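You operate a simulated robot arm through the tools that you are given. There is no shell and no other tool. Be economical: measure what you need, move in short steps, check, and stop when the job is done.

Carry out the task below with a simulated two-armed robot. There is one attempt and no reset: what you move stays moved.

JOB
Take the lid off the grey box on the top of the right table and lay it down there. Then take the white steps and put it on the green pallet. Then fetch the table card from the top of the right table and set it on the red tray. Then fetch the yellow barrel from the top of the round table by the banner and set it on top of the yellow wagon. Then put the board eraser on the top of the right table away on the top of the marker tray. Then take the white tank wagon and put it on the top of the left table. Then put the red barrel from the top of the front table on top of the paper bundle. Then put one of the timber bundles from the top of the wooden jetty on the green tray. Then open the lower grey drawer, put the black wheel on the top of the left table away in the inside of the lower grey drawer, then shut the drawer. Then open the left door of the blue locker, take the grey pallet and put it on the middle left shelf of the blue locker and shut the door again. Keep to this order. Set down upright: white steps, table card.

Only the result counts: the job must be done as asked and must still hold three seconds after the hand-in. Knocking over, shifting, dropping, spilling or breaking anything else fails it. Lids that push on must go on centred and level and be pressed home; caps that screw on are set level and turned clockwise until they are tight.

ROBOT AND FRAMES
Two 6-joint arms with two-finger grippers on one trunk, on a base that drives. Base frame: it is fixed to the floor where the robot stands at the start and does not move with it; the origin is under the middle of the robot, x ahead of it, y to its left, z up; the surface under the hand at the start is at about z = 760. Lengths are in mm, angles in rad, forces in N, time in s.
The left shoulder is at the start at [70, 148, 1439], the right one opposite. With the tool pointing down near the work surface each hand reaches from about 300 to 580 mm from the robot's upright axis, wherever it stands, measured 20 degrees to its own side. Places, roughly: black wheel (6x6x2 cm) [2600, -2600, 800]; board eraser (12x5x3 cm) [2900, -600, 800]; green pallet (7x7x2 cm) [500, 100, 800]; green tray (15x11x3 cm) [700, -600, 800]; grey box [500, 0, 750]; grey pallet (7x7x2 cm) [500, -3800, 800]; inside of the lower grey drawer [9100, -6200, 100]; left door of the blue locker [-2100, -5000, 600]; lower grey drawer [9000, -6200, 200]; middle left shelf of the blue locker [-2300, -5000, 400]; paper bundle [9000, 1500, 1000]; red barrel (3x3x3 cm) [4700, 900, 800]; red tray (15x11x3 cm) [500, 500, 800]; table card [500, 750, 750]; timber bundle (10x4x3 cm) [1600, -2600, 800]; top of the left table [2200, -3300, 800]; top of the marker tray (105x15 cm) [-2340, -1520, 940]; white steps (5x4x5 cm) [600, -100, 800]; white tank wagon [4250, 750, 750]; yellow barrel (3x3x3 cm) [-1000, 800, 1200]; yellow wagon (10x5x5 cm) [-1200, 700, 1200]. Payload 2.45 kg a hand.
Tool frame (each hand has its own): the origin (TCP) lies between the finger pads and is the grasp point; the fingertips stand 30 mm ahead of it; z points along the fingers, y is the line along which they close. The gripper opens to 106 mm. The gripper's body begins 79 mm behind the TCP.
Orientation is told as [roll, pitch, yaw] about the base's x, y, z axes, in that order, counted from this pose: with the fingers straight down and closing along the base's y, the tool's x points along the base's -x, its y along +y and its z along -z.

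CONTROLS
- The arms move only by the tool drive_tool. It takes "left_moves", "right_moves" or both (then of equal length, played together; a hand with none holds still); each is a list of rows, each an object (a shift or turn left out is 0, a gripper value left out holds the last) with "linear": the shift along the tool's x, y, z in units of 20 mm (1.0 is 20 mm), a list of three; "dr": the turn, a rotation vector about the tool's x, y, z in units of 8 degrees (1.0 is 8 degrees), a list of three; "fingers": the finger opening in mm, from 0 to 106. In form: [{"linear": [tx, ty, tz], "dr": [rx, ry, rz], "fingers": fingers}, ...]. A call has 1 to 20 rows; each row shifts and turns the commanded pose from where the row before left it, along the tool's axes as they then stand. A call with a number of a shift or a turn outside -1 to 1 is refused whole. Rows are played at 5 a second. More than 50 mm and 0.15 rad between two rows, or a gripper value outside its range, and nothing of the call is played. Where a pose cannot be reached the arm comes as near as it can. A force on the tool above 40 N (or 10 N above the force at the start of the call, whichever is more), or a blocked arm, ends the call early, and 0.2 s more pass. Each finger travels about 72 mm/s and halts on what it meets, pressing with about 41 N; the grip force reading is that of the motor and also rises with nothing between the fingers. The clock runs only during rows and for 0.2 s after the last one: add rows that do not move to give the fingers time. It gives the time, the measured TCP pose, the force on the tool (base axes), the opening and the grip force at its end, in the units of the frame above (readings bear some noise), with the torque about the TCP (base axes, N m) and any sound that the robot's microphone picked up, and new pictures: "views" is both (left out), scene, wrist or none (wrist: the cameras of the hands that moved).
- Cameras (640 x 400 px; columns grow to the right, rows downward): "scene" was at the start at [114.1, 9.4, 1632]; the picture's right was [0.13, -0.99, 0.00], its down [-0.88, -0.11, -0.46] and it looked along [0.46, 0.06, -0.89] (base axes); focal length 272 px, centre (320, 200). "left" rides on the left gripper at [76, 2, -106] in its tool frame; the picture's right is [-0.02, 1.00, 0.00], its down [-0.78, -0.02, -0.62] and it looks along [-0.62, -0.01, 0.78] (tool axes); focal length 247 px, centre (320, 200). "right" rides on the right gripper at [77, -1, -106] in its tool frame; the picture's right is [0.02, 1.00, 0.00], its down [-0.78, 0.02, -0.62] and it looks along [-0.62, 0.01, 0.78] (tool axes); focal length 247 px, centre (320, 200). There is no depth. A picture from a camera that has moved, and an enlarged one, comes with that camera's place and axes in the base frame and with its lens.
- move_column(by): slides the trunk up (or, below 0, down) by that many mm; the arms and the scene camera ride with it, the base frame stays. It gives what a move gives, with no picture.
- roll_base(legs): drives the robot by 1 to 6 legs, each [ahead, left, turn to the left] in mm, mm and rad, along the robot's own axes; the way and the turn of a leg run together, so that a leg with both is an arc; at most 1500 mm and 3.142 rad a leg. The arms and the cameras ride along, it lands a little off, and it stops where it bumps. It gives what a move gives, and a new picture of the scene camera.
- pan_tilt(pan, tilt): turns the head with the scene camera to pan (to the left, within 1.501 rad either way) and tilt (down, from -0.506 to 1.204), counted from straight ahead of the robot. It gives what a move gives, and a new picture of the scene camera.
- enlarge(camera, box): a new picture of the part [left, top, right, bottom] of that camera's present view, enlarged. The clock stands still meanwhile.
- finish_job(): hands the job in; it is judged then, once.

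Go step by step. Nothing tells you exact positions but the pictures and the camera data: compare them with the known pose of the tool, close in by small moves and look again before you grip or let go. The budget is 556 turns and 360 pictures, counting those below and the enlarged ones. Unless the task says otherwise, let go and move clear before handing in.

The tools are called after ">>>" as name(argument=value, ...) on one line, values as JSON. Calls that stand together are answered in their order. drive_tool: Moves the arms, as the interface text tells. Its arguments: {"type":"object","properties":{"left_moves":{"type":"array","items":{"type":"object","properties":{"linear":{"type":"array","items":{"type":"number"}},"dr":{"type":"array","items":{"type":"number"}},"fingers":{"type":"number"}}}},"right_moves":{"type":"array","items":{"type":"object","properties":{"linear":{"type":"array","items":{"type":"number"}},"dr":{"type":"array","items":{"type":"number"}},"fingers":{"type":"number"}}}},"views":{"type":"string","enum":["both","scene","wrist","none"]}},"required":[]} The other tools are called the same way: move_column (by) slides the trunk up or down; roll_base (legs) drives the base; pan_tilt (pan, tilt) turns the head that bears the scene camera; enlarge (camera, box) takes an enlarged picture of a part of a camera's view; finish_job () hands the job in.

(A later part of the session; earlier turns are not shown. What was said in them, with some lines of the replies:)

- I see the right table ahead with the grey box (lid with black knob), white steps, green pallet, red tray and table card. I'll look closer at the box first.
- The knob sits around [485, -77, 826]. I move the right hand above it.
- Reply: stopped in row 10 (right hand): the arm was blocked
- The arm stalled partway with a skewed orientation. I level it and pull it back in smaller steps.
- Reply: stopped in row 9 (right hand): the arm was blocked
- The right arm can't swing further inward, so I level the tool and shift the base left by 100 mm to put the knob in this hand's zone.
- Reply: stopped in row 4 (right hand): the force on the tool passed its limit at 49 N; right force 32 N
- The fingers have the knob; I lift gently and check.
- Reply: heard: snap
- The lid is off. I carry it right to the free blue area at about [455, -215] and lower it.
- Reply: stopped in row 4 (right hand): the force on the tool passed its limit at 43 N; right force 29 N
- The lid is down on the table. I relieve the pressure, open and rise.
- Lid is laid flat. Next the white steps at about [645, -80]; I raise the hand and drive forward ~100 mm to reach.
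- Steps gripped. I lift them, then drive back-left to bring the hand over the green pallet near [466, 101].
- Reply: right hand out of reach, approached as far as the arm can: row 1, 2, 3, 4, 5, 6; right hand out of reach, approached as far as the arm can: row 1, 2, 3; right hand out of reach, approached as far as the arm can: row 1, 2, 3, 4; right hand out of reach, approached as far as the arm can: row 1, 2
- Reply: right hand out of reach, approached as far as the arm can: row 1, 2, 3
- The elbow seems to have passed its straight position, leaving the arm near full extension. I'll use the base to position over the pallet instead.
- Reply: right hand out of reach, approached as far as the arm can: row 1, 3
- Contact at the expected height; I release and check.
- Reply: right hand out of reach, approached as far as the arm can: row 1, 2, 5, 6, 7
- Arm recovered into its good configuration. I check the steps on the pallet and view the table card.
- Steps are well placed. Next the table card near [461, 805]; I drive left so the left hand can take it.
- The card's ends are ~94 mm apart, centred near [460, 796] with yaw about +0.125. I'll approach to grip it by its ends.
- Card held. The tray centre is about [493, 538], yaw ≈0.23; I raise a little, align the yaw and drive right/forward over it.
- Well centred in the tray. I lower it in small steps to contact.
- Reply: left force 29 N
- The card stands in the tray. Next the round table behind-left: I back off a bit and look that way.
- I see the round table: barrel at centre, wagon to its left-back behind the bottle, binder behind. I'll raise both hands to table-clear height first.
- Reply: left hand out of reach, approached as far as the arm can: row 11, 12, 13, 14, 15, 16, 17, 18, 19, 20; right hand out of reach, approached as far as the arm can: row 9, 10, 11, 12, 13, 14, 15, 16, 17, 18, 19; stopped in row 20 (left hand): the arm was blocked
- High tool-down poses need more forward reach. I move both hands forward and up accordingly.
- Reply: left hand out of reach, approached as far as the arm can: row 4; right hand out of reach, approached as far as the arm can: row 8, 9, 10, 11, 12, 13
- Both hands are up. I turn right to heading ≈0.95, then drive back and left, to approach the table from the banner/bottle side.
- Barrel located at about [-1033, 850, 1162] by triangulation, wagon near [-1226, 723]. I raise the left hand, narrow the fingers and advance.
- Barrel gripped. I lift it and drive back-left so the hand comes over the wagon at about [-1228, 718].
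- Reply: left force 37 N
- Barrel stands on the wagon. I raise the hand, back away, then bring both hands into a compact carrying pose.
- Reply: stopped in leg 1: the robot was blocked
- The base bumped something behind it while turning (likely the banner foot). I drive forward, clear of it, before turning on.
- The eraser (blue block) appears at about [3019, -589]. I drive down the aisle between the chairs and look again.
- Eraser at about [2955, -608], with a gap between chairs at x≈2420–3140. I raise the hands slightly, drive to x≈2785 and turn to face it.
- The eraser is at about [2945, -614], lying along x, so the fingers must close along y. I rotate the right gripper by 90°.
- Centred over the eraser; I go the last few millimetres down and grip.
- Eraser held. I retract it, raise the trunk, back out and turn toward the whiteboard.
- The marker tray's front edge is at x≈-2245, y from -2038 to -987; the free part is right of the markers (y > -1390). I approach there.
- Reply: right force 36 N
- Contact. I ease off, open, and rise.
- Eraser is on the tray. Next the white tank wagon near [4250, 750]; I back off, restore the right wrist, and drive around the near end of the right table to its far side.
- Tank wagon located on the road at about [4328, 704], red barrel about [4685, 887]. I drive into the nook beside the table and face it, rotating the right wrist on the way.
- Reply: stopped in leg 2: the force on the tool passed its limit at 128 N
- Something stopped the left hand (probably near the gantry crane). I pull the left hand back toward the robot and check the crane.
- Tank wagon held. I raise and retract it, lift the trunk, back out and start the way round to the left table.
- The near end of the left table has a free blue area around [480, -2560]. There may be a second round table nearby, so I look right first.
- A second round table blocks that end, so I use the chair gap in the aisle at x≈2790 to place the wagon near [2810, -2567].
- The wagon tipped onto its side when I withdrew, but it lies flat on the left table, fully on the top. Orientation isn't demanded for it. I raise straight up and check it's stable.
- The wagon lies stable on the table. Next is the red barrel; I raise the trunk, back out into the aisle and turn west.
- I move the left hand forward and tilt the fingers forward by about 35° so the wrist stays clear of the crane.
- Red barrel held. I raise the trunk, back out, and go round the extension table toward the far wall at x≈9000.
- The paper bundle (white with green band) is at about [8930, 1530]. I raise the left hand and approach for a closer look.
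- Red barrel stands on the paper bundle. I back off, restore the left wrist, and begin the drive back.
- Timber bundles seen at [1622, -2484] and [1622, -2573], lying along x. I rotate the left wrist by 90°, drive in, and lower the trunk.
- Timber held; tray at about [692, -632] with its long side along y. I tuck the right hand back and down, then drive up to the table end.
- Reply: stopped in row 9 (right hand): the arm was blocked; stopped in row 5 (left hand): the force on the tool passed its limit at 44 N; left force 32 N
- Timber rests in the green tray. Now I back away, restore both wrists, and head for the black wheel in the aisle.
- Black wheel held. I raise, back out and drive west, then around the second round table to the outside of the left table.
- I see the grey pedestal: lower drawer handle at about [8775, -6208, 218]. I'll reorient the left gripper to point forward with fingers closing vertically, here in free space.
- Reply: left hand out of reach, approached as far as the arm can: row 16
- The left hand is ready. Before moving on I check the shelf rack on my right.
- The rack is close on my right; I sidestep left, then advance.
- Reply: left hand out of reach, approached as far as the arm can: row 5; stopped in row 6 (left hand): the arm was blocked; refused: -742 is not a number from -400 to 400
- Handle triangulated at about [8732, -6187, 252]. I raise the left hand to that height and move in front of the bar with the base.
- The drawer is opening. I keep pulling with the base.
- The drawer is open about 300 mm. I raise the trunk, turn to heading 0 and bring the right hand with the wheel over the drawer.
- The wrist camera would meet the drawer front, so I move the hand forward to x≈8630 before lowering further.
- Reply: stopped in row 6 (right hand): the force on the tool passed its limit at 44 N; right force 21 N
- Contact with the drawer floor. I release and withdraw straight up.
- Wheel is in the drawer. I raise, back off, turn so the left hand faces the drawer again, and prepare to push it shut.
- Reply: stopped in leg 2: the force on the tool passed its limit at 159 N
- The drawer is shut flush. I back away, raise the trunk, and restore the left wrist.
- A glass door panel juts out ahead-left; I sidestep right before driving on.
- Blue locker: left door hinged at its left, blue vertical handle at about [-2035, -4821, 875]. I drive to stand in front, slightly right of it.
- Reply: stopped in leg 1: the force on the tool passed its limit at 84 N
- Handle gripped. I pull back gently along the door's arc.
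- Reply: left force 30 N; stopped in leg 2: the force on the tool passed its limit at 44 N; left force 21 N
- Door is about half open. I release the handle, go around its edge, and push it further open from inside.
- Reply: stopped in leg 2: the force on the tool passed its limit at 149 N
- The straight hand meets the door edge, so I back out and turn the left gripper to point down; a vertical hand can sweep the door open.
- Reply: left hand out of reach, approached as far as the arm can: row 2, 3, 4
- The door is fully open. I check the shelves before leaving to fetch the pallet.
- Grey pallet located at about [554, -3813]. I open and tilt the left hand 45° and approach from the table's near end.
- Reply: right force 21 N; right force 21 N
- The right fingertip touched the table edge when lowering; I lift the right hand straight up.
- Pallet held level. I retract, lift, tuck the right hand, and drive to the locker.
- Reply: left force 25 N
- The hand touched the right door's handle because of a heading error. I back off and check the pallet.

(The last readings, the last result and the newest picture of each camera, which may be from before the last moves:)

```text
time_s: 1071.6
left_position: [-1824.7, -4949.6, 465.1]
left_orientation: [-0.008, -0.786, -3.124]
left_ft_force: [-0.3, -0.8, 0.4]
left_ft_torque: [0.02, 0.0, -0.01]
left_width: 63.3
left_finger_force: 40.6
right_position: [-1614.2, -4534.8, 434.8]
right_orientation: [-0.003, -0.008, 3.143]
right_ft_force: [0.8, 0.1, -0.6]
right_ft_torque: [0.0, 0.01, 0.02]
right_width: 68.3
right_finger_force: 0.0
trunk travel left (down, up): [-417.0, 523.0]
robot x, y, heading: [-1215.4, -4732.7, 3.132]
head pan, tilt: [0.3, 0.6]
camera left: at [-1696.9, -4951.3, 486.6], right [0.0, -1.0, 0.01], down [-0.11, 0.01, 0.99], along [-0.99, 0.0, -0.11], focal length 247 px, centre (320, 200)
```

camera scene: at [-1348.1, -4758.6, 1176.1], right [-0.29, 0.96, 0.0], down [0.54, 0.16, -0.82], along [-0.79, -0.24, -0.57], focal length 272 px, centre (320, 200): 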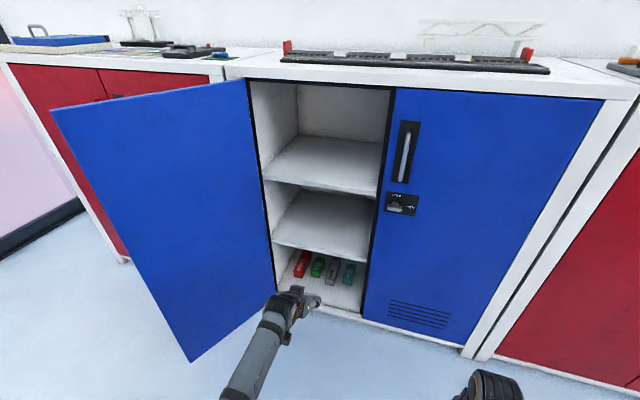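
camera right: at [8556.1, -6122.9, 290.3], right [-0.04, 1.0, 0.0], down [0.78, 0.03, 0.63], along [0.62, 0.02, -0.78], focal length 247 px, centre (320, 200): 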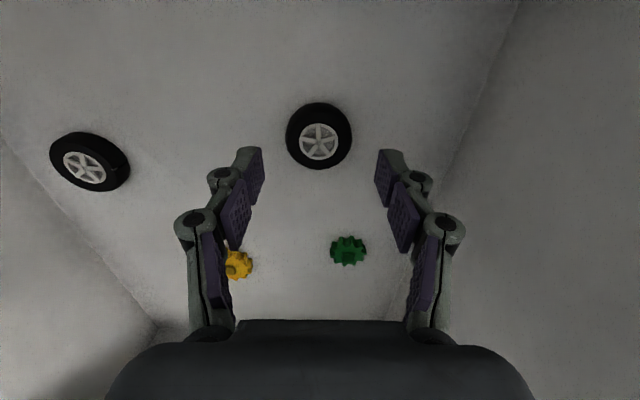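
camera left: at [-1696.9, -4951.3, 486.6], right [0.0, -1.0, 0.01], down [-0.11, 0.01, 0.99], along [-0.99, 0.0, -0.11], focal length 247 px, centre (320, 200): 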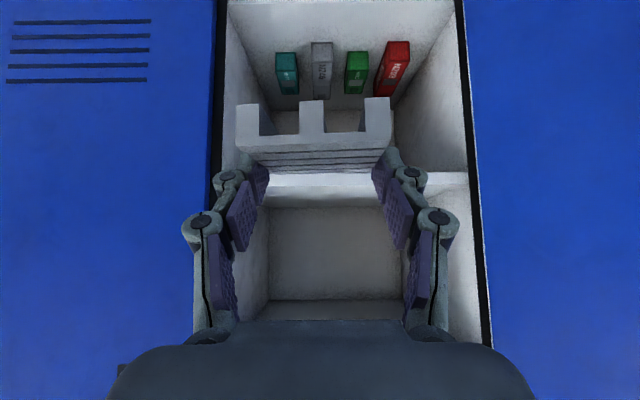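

Middle shelf surface is at about z≈433. I raise 50 mm, centre the hand at y≈-4990 and move in.

>>> move_column(by=55)

>>> roll_base(legs=[[0, 40, 0], [180, 0, 0]])

>>> drive_tool(left_moves=[{}], views="wrist")

```text
time_s: 1072.6
left_position: [-1826.4, -4951.3, 520.8]
left_orientation: [-0.008, -0.785, -3.126]
left_ft_force: [-0.3, -0.9, 0.1]
left_ft_torque: [-0.05, -0.01, -0.01]
left_width: 63.4
left_finger_force: 41.2
right_position: [-1613.7, -4534.3, 490.4]
right_orientation: [-0.004, -0.007, 3.143]
right_ft_force: [-0.5, -0.5, -0.9]
right_ft_torque: [-0.04, 0.01, 0.01]
right_width: 68.2
right_finger_force: 0.1
trunk travel left (down, up): [-472.0, 468.0]
robot x, y, heading: [-1217.5, -4735.7, 3.134]
head pan, tilt: [0.3, 0.6]
```

```text
time_s: 1074.6
left_position: [-2007.1, -4988.1, 519.3]
left_orientation: [-0.006, -0.785, -3.125]
left_ft_force: [0.9, -0.1, -0.7]
left_ft_torque: [-0.01, -0.01, -0.01]
left_width: 63.4
left_finger_force: 40.9
right_position: [-1795.2, -4573.2, 488.5]
right_orientation: [-0.001, -0.005, -3.141]
right_ft_force: [-0.4, 0.4, 0.0]
right_ft_torque: [0.0, -0.02, -0.03]
right_width: 68.1
right_finger_force: 0.1
trunk travel left (down, up): [-472.0, 468.0]
robot x, y, heading: [-1396.7, -4773.2, 3.133]
head pan, tilt: [0.3, 0.6]
camera scene: at [-1530.2, -4796.6, 1231.0], right [-0.29, 0.96, 0.0], down [0.54, 0.16, -0.82], along [-0.79, -0.24, -0.57], focal length 272 px, centre (320, 200)
```

scene: 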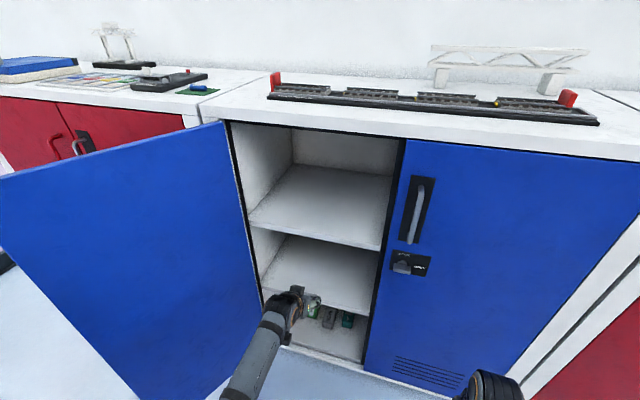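

```text
time_s: 1075.0
left_position: [-2005.1, -4987.7, 519.3]
left_orientation: [-0.007, -0.786, -3.123]
left_ft_force: [0.9, 0.2, -0.1]
left_ft_torque: [0.01, 0.01, -0.01]
left_width: 63.2
left_finger_force: 40.7
right_position: [-1795.1, -4573.0, 490.2]
right_orientation: [-0.002, -0.007, -3.141]
right_ft_force: [0.3, 0.2, 0.3]
right_ft_torque: [0.0, 0.04, 0.02]
right_width: 68.1
right_finger_force: 0.1
trunk travel left (down, up): [-472.0, 468.0]
robot x, y, heading: [-1397.4, -4770.3, 3.13]
head pan, tilt: [0.3, 0.6]
camera left: at [-1877.6, -4989.6, 541.4], right [0.0, -1.0, 0.01], down [-0.12, 0.01, 0.99], along [-0.99, 0.0, -0.12], focal length 247 px, centre (320, 200)
```

left: 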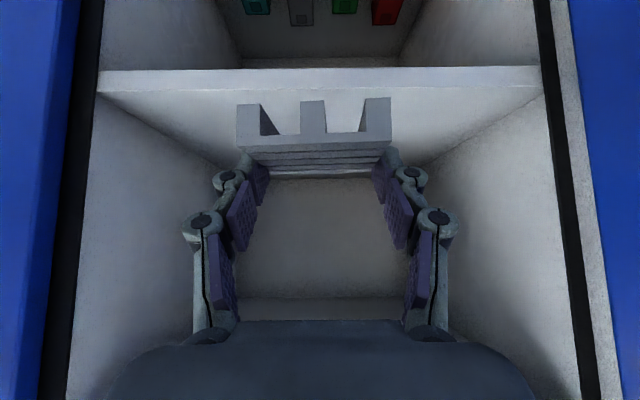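

>>> roll_base(legs=[[137, 0, 0]])

>>> move_column(by=-38)

>>> drive_tool(left_moves=[{}], views="wrist")

```text
time_s: 1076.3
left_position: [-2146.6, -4987.5, 518.7]
left_orientation: [-0.007, -0.784, -3.124]
left_ft_force: [-0.7, 0.3, -1.3]
left_ft_torque: [0.0, -0.01, 0.01]
left_width: 63.5
left_finger_force: 41.1
right_position: [-1937.1, -4571.7, 490.0]
right_orientation: [-0.001, -0.005, -3.142]
right_ft_force: [0.1, -0.2, -0.5]
right_ft_torque: [0.01, -0.02, 0.0]
right_width: 68.1
right_finger_force: 0.0
trunk travel left (down, up): [-472.0, 468.0]
robot x, y, heading: [-1537.6, -4771.5, 3.13]
head pan, tilt: [0.3, 0.6]
camera scene: at [-1672.0, -4795.3, 1231.0], right [-0.29, 0.96, 0.0], down [0.54, 0.16, -0.82], along [-0.79, -0.24, -0.57], focal length 272 px, centre (320, 200)
```

scene: 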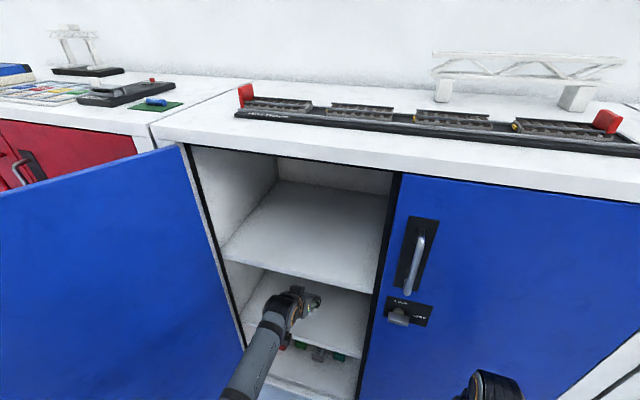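

```text
time_s: 1077.2
left_position: [-2147.5, -4987.7, 483.1]
left_orientation: [-0.005, -0.786, -3.123]
left_ft_force: [0.3, 0.1, -0.1]
left_ft_torque: [0.02, 0.03, 0.01]
left_width: 63.1
left_finger_force: 41.3
right_position: [-1936.9, -4571.7, 452.2]
right_orientation: [-0.002, -0.007, -3.14]
right_ft_force: [-0.4, 0.5, -0.3]
right_ft_torque: [0.03, -0.03, -0.02]
right_width: 67.9
right_finger_force: 0.1
trunk travel left (down, up): [-434.0, 506.0]
robot x, y, heading: [-1536.3, -4772.3, 3.13]
head pan, tilt: [0.3, 0.6]
```

```text
time_s: 1077.5
left_position: [-2148.1, -4988.4, 482.8]
left_orientation: [-0.008, -0.785, -3.123]
left_ft_force: [0.2, -0.7, -0.9]
left_ft_torque: [-0.02, 0.0, 0.0]
left_width: 63.3
left_finger_force: 41.3
right_position: [-1936.1, -4572.6, 451.5]
right_orientation: [-0.001, -0.007, -3.143]
right_ft_force: [0.4, -0.2, 0.4]
right_ft_torque: [0.01, 0.01, 0.0]
right_width: 68.0
right_finger_force: 0.1
trunk travel left (down, up): [-434.0, 506.0]
robot x, y, heading: [-1537.1, -4768.7, 3.134]
head pan, tilt: [0.3, 0.6]
camera left: at [-2019.1, -4988.4, 503.5], right [0.0, -1.0, 0.01], down [-0.12, 0.01, 0.99], along [-0.99, 0.0, -0.12], focal length 247 px, centre (320, 200)
```

left: 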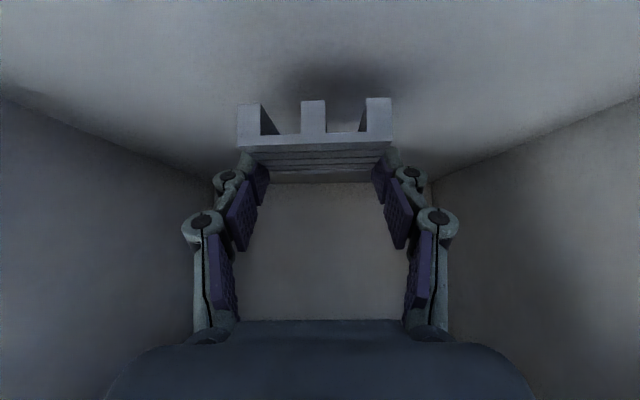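

>>> drive_tool(left_moves=[{"linear": [0.14, 0, 0.14]}, {"linear": [0.14, 0, 0.14]}, {"linear": [0.106, 0, 0.106]}, {"linear": [0.106, 0, 0.106]}, {"linear": [0.106, 0, 0.106]}, {"linear": [0.106, 0, 0.106]}, {"linear": [0.106, 0, 0.106]}, {"linear": [0.106, 0, 0.106]}, {}], views="none")

```text
time_s: 1079.5
left_position: [-2148.2, -4988.5, 457.0]
left_orientation: [-0.008, -0.785, -3.123]
left_ft_force: [-0.5, 1.7, 0.2]
left_ft_torque: [0.01, 0.02, 0.03]
left_width: 63.4
left_finger_force: 41.1
right_position: [-1937.3, -4572.7, 452.8]
right_orientation: [-0.002, -0.009, -3.141]
right_ft_force: [-0.7, -0.5, -0.6]
right_ft_torque: [-0.01, 0.04, 0.01]
right_width: 68.2
right_finger_force: 0.0
trunk travel left (down, up): [-434.0, 506.0]
robot x, y, heading: [-1534.4, -4769.2, 3.134]
head pan, tilt: [0.3, 0.6]
```

>>> drive_tool(left_moves=[{"linear": [0.09, 0, 0.09]}, {"linear": [0.09, 0, 0.09]}, {"linear": [0.09, 0, 0.09]}, {"linear": [0.09, 0, 0.09]}, {"linear": [0.09, 0, 0.09]}, {"linear": [0.09, 0, 0.09]}, {"linear": [0.09, 0, 0.09]}, {"linear": [0.09, 0, 0.09]}, {}], views="wrist")

```text
time_s: 1081.4
left_position: [-2152.5, -4987.5, 446.3]
left_orientation: [-0.005, -0.809, -3.123]
left_ft_force: [-1.9, 0.4, 16.9]
left_ft_torque: [-0.07, -0.41, 0.03]
left_width: 63.1
left_finger_force: 40.8
right_position: [-1935.4, -4572.3, 452.3]
right_orientation: [-0.002, -0.007, -3.141]
right_ft_force: [-1.1, 0.5, -0.4]
right_ft_torque: [-0.03, 0.03, 0.0]
right_width: 68.1
right_finger_force: 0.1
trunk travel left (down, up): [-434.0, 506.0]
robot x, y, heading: [-1537.9, -4771.5, 3.134]
head pan, tilt: [0.3, 0.6]
stopped in row 9 (left hand): the force on the tool passed its limit at 41 N (the readings are from after the stop); the commanded pose is now the measured one
camera left: at [-2024.0, -4988.7, 464.5], right [0.0, -1.0, 0.01], down [-0.09, 0.01, 1.0], along [-1.0, 0.0, -0.09], focal length 247 px, centre (320, 200)
```

left: 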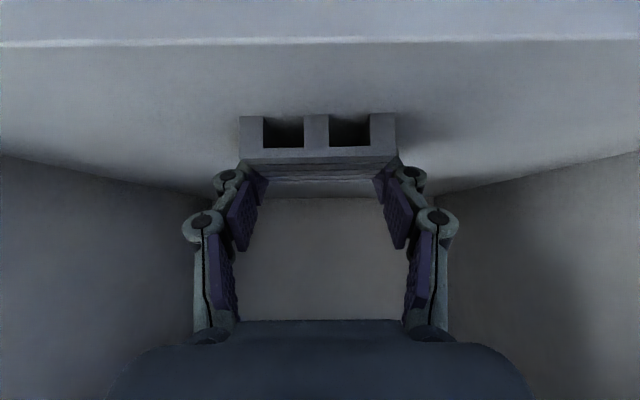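

Seated. I open and withdraw backwards.

>>> drive_tool(left_moves=[{"linear": [-0.04, 0, -0.04]}, {}, {"fingers": 88}, {}, {}, {"linear": [0, 0, -0.4]}, {"linear": [0, 0, -0.6]}, {"linear": [0, 0, -0.6]}, {"linear": [0, 0, -0.4]}, {}], views="wrist")

```text
time_s: 1083.6
left_position: [-2123.7, -4987.8, 471.0]
left_orientation: [-0.006, -0.795, -3.124]
left_ft_force: [0.3, -0.6, 0.3]
left_ft_torque: [-0.02, -0.05, -0.04]
left_width: 88.1
left_finger_force: 0.2
right_position: [-1935.1, -4571.6, 453.5]
right_orientation: [-0.002, -0.008, -3.142]
right_ft_force: [-0.4, 0.7, 0.4]
right_ft_torque: [-0.01, 0.04, -0.02]
right_width: 68.0
right_finger_force: 0.0
trunk travel left (down, up): [-434.0, 506.0]
robot x, y, heading: [-1536.8, -4774.5, 3.135]
head pan, tilt: [0.3, 0.6]
camera left: at [-1994.2, -4988.6, 491.2], right [0.0, -1.0, 0.01], down [-0.1, 0.01, 0.99], along [-0.99, 0.0, -0.1], focal length 247 px, centre (320, 200)
```

left: 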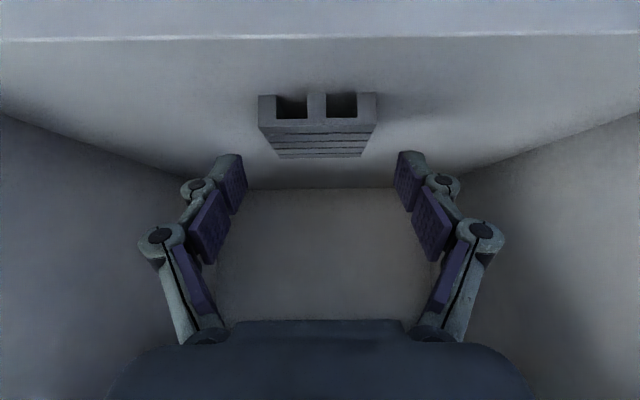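

Pallet stands on the middle shelf. Now I back out, raise the trunk and turn the left hand vertical with closed fingers to shut the door.

>>> roll_base(legs=[[-450, 0, 0]])

>>> move_column(by=400)

>>> move_column(by=98)

>>> drive_tool(left_moves=[{"dr": [0, 1, 0], "fingers": 0}, {"dr": [0, 1, 0]}, {"dr": [0, 1, 0]}, {"dr": [0, 1, 0]}, {"dr": [0, 1, 0]}, {"dr": [0, 0.7, 0]}, {}], views="none")

>>> pan_tilt(pan=0.4, tilt=0.6)

```text
time_s: 1086.2
left_position: [-1685.7, -4991.2, 472.9]
left_orientation: [-0.005, -0.798, -3.125]
left_ft_force: [0.9, -0.9, 0.5]
left_ft_torque: [-0.01, 0.03, 0.03]
left_width: 88.0
left_finger_force: 0.1
right_position: [-1498.8, -4576.1, 453.8]
right_orientation: [-0.002, -0.007, 3.139]
right_ft_force: [0.3, 0.8, 0.9]
right_ft_torque: [-0.01, 0.0, 0.04]
right_width: 68.2
right_finger_force: 0.1
trunk travel left (down, up): [-434.0, 506.0]
robot x, y, heading: [-1101.3, -4774.6, 3.13]
head pan, tilt: [0.3, 0.6]
camera scene: at [-1232.8, -4799.5, 1193.3], right [-0.28, 0.96, 0.0], down [0.54, 0.16, -0.83], along [-0.79, -0.24, -0.56], focal length 272 px, centre (320, 200)
```

scene: 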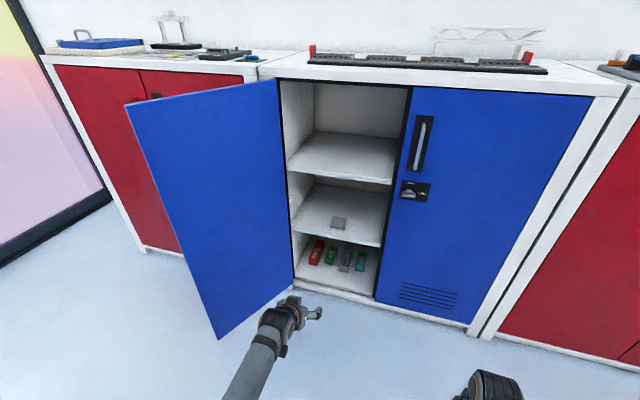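

```text
time_s: 1090.0
left_position: [-1684.9, -4991.4, 872.5]
left_orientation: [-0.006, -0.797, -3.126]
left_ft_force: [-0.4, 0.4, 0.2]
left_ft_torque: [0.01, 0.01, -0.02]
left_width: 88.1
left_finger_force: 0.0
right_position: [-1497.4, -4576.4, 852.4]
right_orientation: [-0.001, -0.006, 3.14]
right_ft_force: [1.4, -0.1, 0.1]
right_ft_torque: [-0.01, -0.02, 0.0]
right_width: 68.0
right_finger_force: 0.1
trunk travel left (down, up): [-834.0, 106.0]
robot x, y, heading: [-1100.8, -4777.7, 3.13]
head pan, tilt: [0.3, 0.6]
```

```text
time_s: 1091.4
left_position: [-1685.5, -4991.3, 970.2]
left_orientation: [-0.007, -0.796, -3.126]
left_ft_force: [0.8, -0.9, 0.6]
left_ft_torque: [0.03, 0.02, 0.0]
left_width: 88.2
left_finger_force: 0.1
right_position: [-1498.2, -4575.0, 950.4]
right_orientation: [-0.002, -0.009, 3.139]
right_ft_force: [0.8, -0.6, 0.3]
right_ft_torque: [0.0, 0.02, 0.01]
right_width: 68.3
right_finger_force: 0.0
trunk travel left (down, up): [-932.0, 8.0]
robot x, y, heading: [-1099.9, -4774.3, 3.126]
head pan, tilt: [0.3, 0.6]
```

```text
time_s: 1093.0
left_position: [-1686.2, -4991.4, 969.4]
left_orientation: [-0.005, 0.0, -3.13]
left_ft_force: [0.2, 0.8, 0.3]
left_ft_torque: [-0.02, -0.03, -0.01]
left_width: 0.0
left_finger_force: 28.5
right_position: [-1498.5, -4574.9, 951.2]
right_orientation: [-0.001, -0.006, 3.141]
right_ft_force: [0.0, 0.6, 0.9]
right_ft_torque: [0.03, 0.0, -0.02]
right_width: 68.0
right_finger_force: 0.1
trunk travel left (down, up): [-932.0, 8.0]
robot x, y, heading: [-1097.1, -4777.6, 3.133]
head pan, tilt: [0.3, 0.6]
```

```text
time_s: 1093.6
left_position: [-1687.0, -4992.3, 968.7]
left_orientation: [-0.004, -0.002, -3.132]
left_ft_force: [-0.2, -0.1, -0.1]
left_ft_torque: [-0.02, 0.01, -0.03]
left_width: 0.1
left_finger_force: 28.4
right_position: [-1496.9, -4575.2, 950.8]
right_orientation: [-0.002, -0.008, 3.14]
right_ft_force: [0.1, 0.6, 0.0]
right_ft_torque: [-0.03, 0.01, 0.0]
right_width: 67.8
right_finger_force: 0.0
trunk travel left (down, up): [-932.0, 8.0]
robot x, y, heading: [-1101.0, -4778.0, 3.132]
head pan, tilt: [0.4, 0.6]
camera scene: at [-1230.3, -4807.8, 1691.2], right [-0.38, 0.93, 0.0], down [0.52, 0.21, -0.83], along [-0.76, -0.31, -0.56], focal length 272 px, centre (320, 200)
```

scene: 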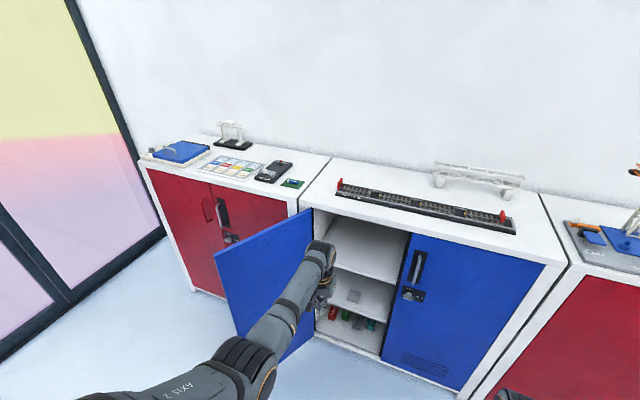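

>>> drive_tool(left_moves=[{"linear": [0, 0, -0.7]}, {"linear": [0, 0, -0.7]}, {}], views="none")

>>> roll_base(legs=[[-160, 0, 0], [0, 460, 0], [210, 0, 0]])

```text
time_s: 1094.4
left_position: [-1687.3, -4991.6, 997.9]
left_orientation: [-0.002, 0.0, -3.131]
left_ft_force: [-0.4, 0.9, -0.5]
left_ft_torque: [0.01, 0.0, 0.02]
left_width: 0.1
left_finger_force: 28.2
right_position: [-1498.4, -4575.9, 950.2]
right_orientation: [-0.002, -0.007, 3.138]
right_ft_force: [-0.7, -0.1, 0.0]
right_ft_torque: [0.05, 0.03, 0.0]
right_width: 68.3
right_finger_force: 0.1
trunk travel left (down, up): [-932.0, 8.0]
robot x, y, heading: [-1097.0, -4775.9, 3.132]
head pan, tilt: [0.4, 0.6]
```

```text
time_s: 1099.5
left_position: [-1739.8, -5468.9, 1000.2]
left_orientation: [-0.004, -0.003, -3.125]
left_ft_force: [0.0, 0.1, -0.6]
left_ft_torque: [-0.02, 0.0, 0.03]
left_width: 0.1
left_finger_force: 28.7
right_position: [-1553.8, -5050.7, 950.7]
right_orientation: [-0.002, -0.009, -3.137]
right_ft_force: [0.1, 0.2, 0.1]
right_ft_torque: [-0.02, 0.01, 0.0]
right_width: 68.0
right_finger_force: 0.1
trunk travel left (down, up): [-932.0, 8.0]
robot x, y, heading: [-1154.4, -5247.2, 3.137]
head pan, tilt: [0.4, 0.6]
camera scene: at [-1282.7, -5281.7, 1691.6], right [-0.39, 0.92, 0.0], down [0.52, 0.22, -0.83], along [-0.76, -0.32, -0.56], focal length 272 px, centre (320, 200)
```

scene: 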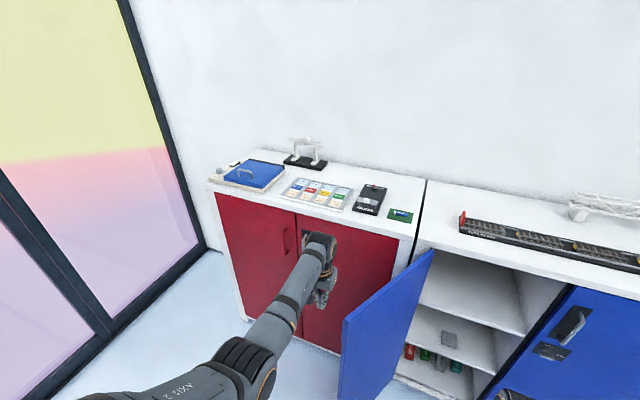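

The hand is on the outer side of the door. I sweep it shut along its arc.

>>> roll_base(legs=[[0, -250, 0], [11, -199, 0]])

```text
time_s: 1102.5
left_position: [-1751.6, -5034.7, 997.2]
left_orientation: [-0.006, -0.002, -3.107]
left_ft_force: [0.3, -0.3, 0.3]
left_ft_torque: [0.0, -0.03, -0.03]
left_width: 0.0
left_finger_force: 28.5
right_position: [-1570.6, -4614.8, 950.8]
right_orientation: [-0.005, -0.008, -3.122]
right_ft_force: [0.5, 0.2, -0.2]
right_ft_torque: [0.03, 0.0, -0.05]
right_width: 68.2
right_finger_force: 0.1
trunk travel left (down, up): [-932.0, 8.0]
robot x, y, heading: [-1166.2, -4803.7, -3.13]
head pan, tilt: [0.4, 0.6]
camera scene: at [-1298.5, -4842.5, 1691.1], right [-0.4, 0.92, 0.0], down [0.52, 0.23, -0.82], along [-0.76, -0.33, -0.57], focal length 272 px, centre (320, 200)
```

scene: 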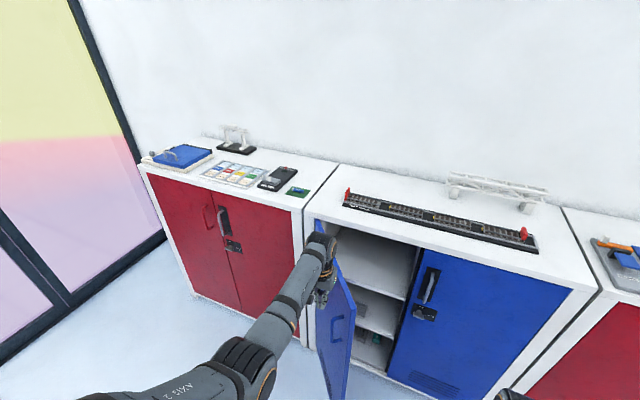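

>>> roll_base(legs=[[63, -105, 0], [93, -75, 0]])

```text
time_s: 1104.6
left_position: [-1908.2, -4857.2, 998.3]
left_orientation: [-0.004, -0.003, -3.11]
left_ft_force: [0.0, 0.2, 0.4]
left_ft_torque: [0.0, 0.04, 0.0]
left_width: 0.0
left_finger_force: 28.9
right_position: [-1727.5, -4437.0, 951.2]
right_orientation: [-0.001, -0.007, -3.125]
right_ft_force: [0.7, 0.1, -0.3]
right_ft_torque: [0.04, 0.04, 0.03]
right_width: 68.1
right_finger_force: 0.2
trunk travel left (down, up): [-932.0, 8.0]
robot x, y, heading: [-1324.2, -4626.4, -3.131]
head pan, tilt: [0.4, 0.6]
camera scene: at [-1453.9, -4663.6, 1691.3], right [-0.4, 0.92, 0.0], down [0.52, 0.22, -0.83], along [-0.76, -0.33, -0.56], focal length 272 px, centre (320, 200)
```

scene: 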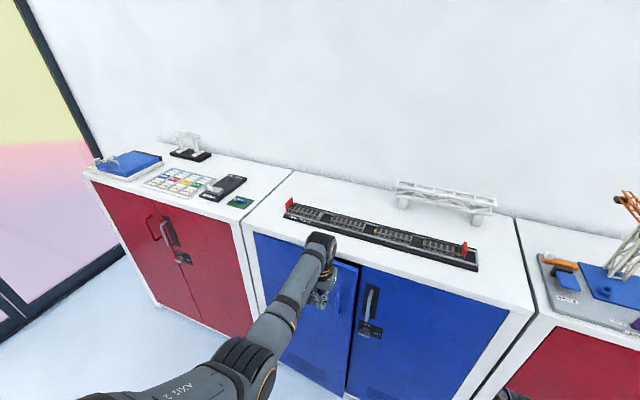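

>>> roll_base(legs=[[90, -22, 0], [25, 0, 0]])

```text
time_s: 1106.1
left_position: [-2017.3, -4836.0, 1001.4]
left_orientation: [-0.003, -0.006, -3.11]
left_ft_force: [1.9, 0.3, 1.0]
left_ft_torque: [0.02, 0.11, 0.02]
left_width: 0.2
left_finger_force: 28.8
right_position: [-1837.0, -4416.4, 953.4]
right_orientation: [-0.002, -0.011, -3.125]
right_ft_force: [0.6, -1.0, -0.5]
right_ft_torque: [-0.01, 0.13, -0.03]
right_width: 68.1
right_finger_force: 0.1
trunk travel left (down, up): [-932.0, 8.0]
robot x, y, heading: [-1437.9, -4612.1, -3.134]
head pan, tilt: [0.4, 0.6]
camera scene: at [-1559.9, -4642.8, 1692.1], right [-0.4, 0.92, 0.0], down [0.51, 0.22, -0.83], along [-0.76, -0.33, -0.56], focal length 272 px, centre (320, 200)
```

scene: 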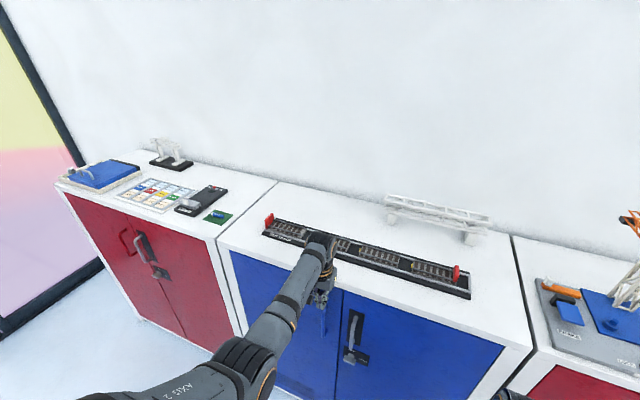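

>>> drive_tool(left_moves=[{"linear": [-0.3, 0, 0]}, {"linear": [-0.3, 0, 0]}, {"linear": [-0.3, 0, 0]}, {"linear": [-0.25, 0, 0]}, {"linear": [-0.25, 0, 0]}, {"linear": [-0.25, 0, 0]}, {"linear": [-0.25, 0, 0]}, {"linear": [-0.25, 0, 0]}], views="scene")

```text
time_s: 1107.5
left_position: [-2043.3, -4835.6, 996.1]
left_orientation: [-0.004, 0.017, -3.109]
left_ft_force: [18.7, -1.6, 7.8]
left_ft_torque: [0.45, 1.35, -0.35]
left_width: 0.2
left_finger_force: 28.2
right_position: [-1837.2, -4416.8, 952.7]
right_orientation: [-0.001, -0.01, -3.123]
right_ft_force: [0.5, -0.3, 0.5]
right_ft_torque: [0.0, 0.02, 0.0]
right_width: 67.9
right_finger_force: 0.0
trunk travel left (down, up): [-932.0, 8.0]
robot x, y, heading: [-1440.3, -4606.8, -3.13]
head pan, tilt: [0.4, 0.6]
stopped in row 7 (left hand): the force on the tool passed its limit at 44 N (the readings are from after the stop); the commanded pose is now the measured one
camera scene: at [-1560.3, -4641.7, 1692.3], right [-0.4, 0.92, 0.0], down [0.51, 0.22, -0.83], along [-0.76, -0.33, -0.56], focal length 272 px, centre (320, 200)
```

scene: 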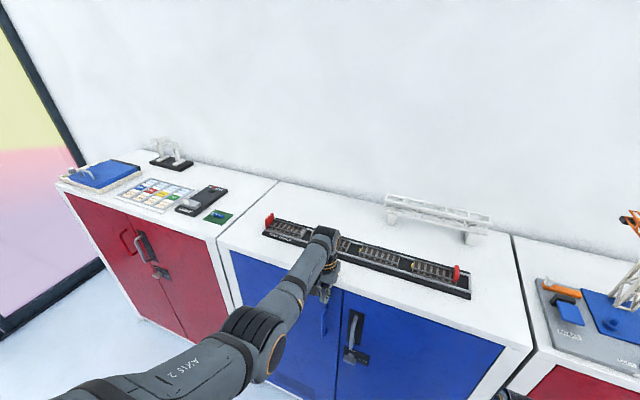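

The door reached its stop. I back away and verify it's closed.

>>> roll_base(legs=[[-500, 0, 0]])

>>> pan_tilt(pan=0.1, tilt=0.6)

>>> enlarge(camera="scene", box=[200, 120, 440, 340])

```text
time_s: 1110.5
left_position: [-1547.1, -4834.0, 992.7]
left_orientation: [-0.004, 0.018, -3.104]
left_ft_force: [0.2, 0.4, -0.3]
left_ft_torque: [-0.02, 0.0, -0.01]
left_width: 0.1
left_finger_force: 29.1
right_position: [-1340.9, -4413.1, 950.1]
right_orientation: [-0.003, -0.003, -3.114]
right_ft_force: [-0.1, -1.1, 0.3]
right_ft_torque: [-0.03, -0.02, 0.0]
right_width: 67.9
right_finger_force: 0.0
trunk travel left (down, up): [-932.0, 8.0]
robot x, y, heading: [-935.1, -4600.9, -3.127]
head pan, tilt: [0.4, 0.6]
camera scene: at [-1068.7, -4637.1, 1691.0], right [-0.4, 0.91, 0.0], down [0.52, 0.23, -0.82], along [-0.75, -0.33, -0.57], focal length 272 px, centre (320, 200)
```

scene: 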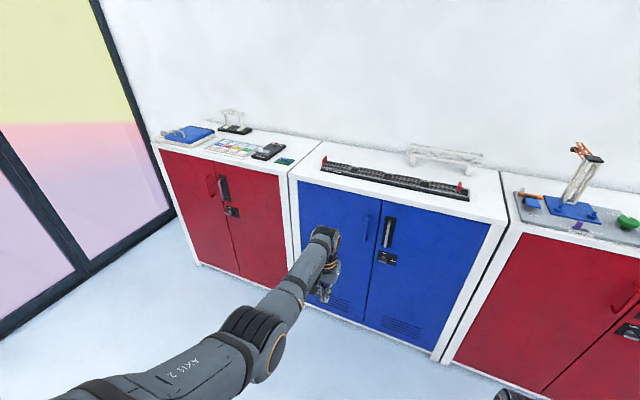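

```text
time_s: 1111.3
left_position: [-1545.4, -4834.8, 993.3]
left_orientation: [-0.002, 0.017, -3.104]
left_ft_force: [1.1, -0.5, 0.1]
left_ft_torque: [-0.04, -0.03, 0.04]
left_width: 0.0
left_finger_force: 28.6
right_position: [-1338.5, -4412.8, 950.0]
right_orientation: [-0.001, -0.006, -3.116]
right_ft_force: [-0.5, -0.1, -0.6]
right_ft_torque: [0.0, 0.0, -0.03]
right_width: 68.1
right_finger_force: 0.1
trunk travel left (down, up): [-932.0, 8.0]
robot x, y, heading: [-933.6, -4600.6, -3.126]
head pan, tilt: [0.099, 0.6]
camera scene: at [-1072.8, -4611.6, 1691.3], right [-0.12, 0.99, 0.0], down [0.56, 0.07, -0.83], along [-0.82, -0.1, -0.56], focal length 272 px, centre (320, 200)
```

scene: 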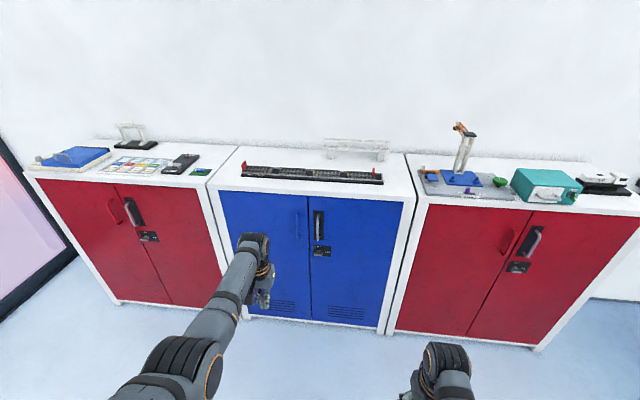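

```text
1.82 times, centred on (320, 230) of scene
camera zoom: at [-1072.8, -4611.6, 1691.3], right [-0.12, 0.99, 0.0], down [0.56, 0.07, -0.83], along [-0.82, -0.1, -0.56], focal length 495 px, centre (320, 146)
```

zoom: 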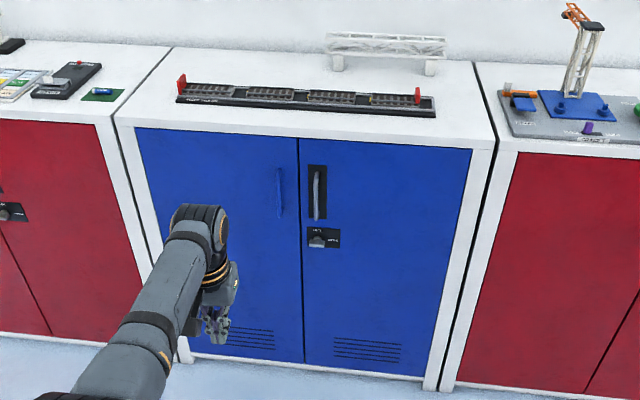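

Both locker doors are flush and every item is in its place; both hands are empty and clear. I hand the job in.

>>> finish_job()

```text
The job is handed in.
```

I handed the job in after carrying out all ten steps in order; the hand-in tool gave no verdict, so I don't know whether it passed.

- **White tank wagon:** It tipped onto its side when I drew the hand away. It lies fully on the left table, and the task didn't ask for it upright.
- **Left hand near the gantry crane:** While I was driving in for the tank wagon, something stopped the left hand hard (128 N). It was probably the crane, which still looked upright and in line afterwards.
- **Base at the banner:** While turning, the base bumped something behind it, probably the banner's foot. The banner was still standing.
- **Pallet on the locker handle:** On the way to the blue locker, the pallet touched the right door's handle and turned slightly in the grip. It then went onto the middle left shelf without trouble.
- **Right hand at the left table:** One fingertip of the right hand pressed on the table's edge as I lowered for the pallet. I lifted it clear and saw no damage.
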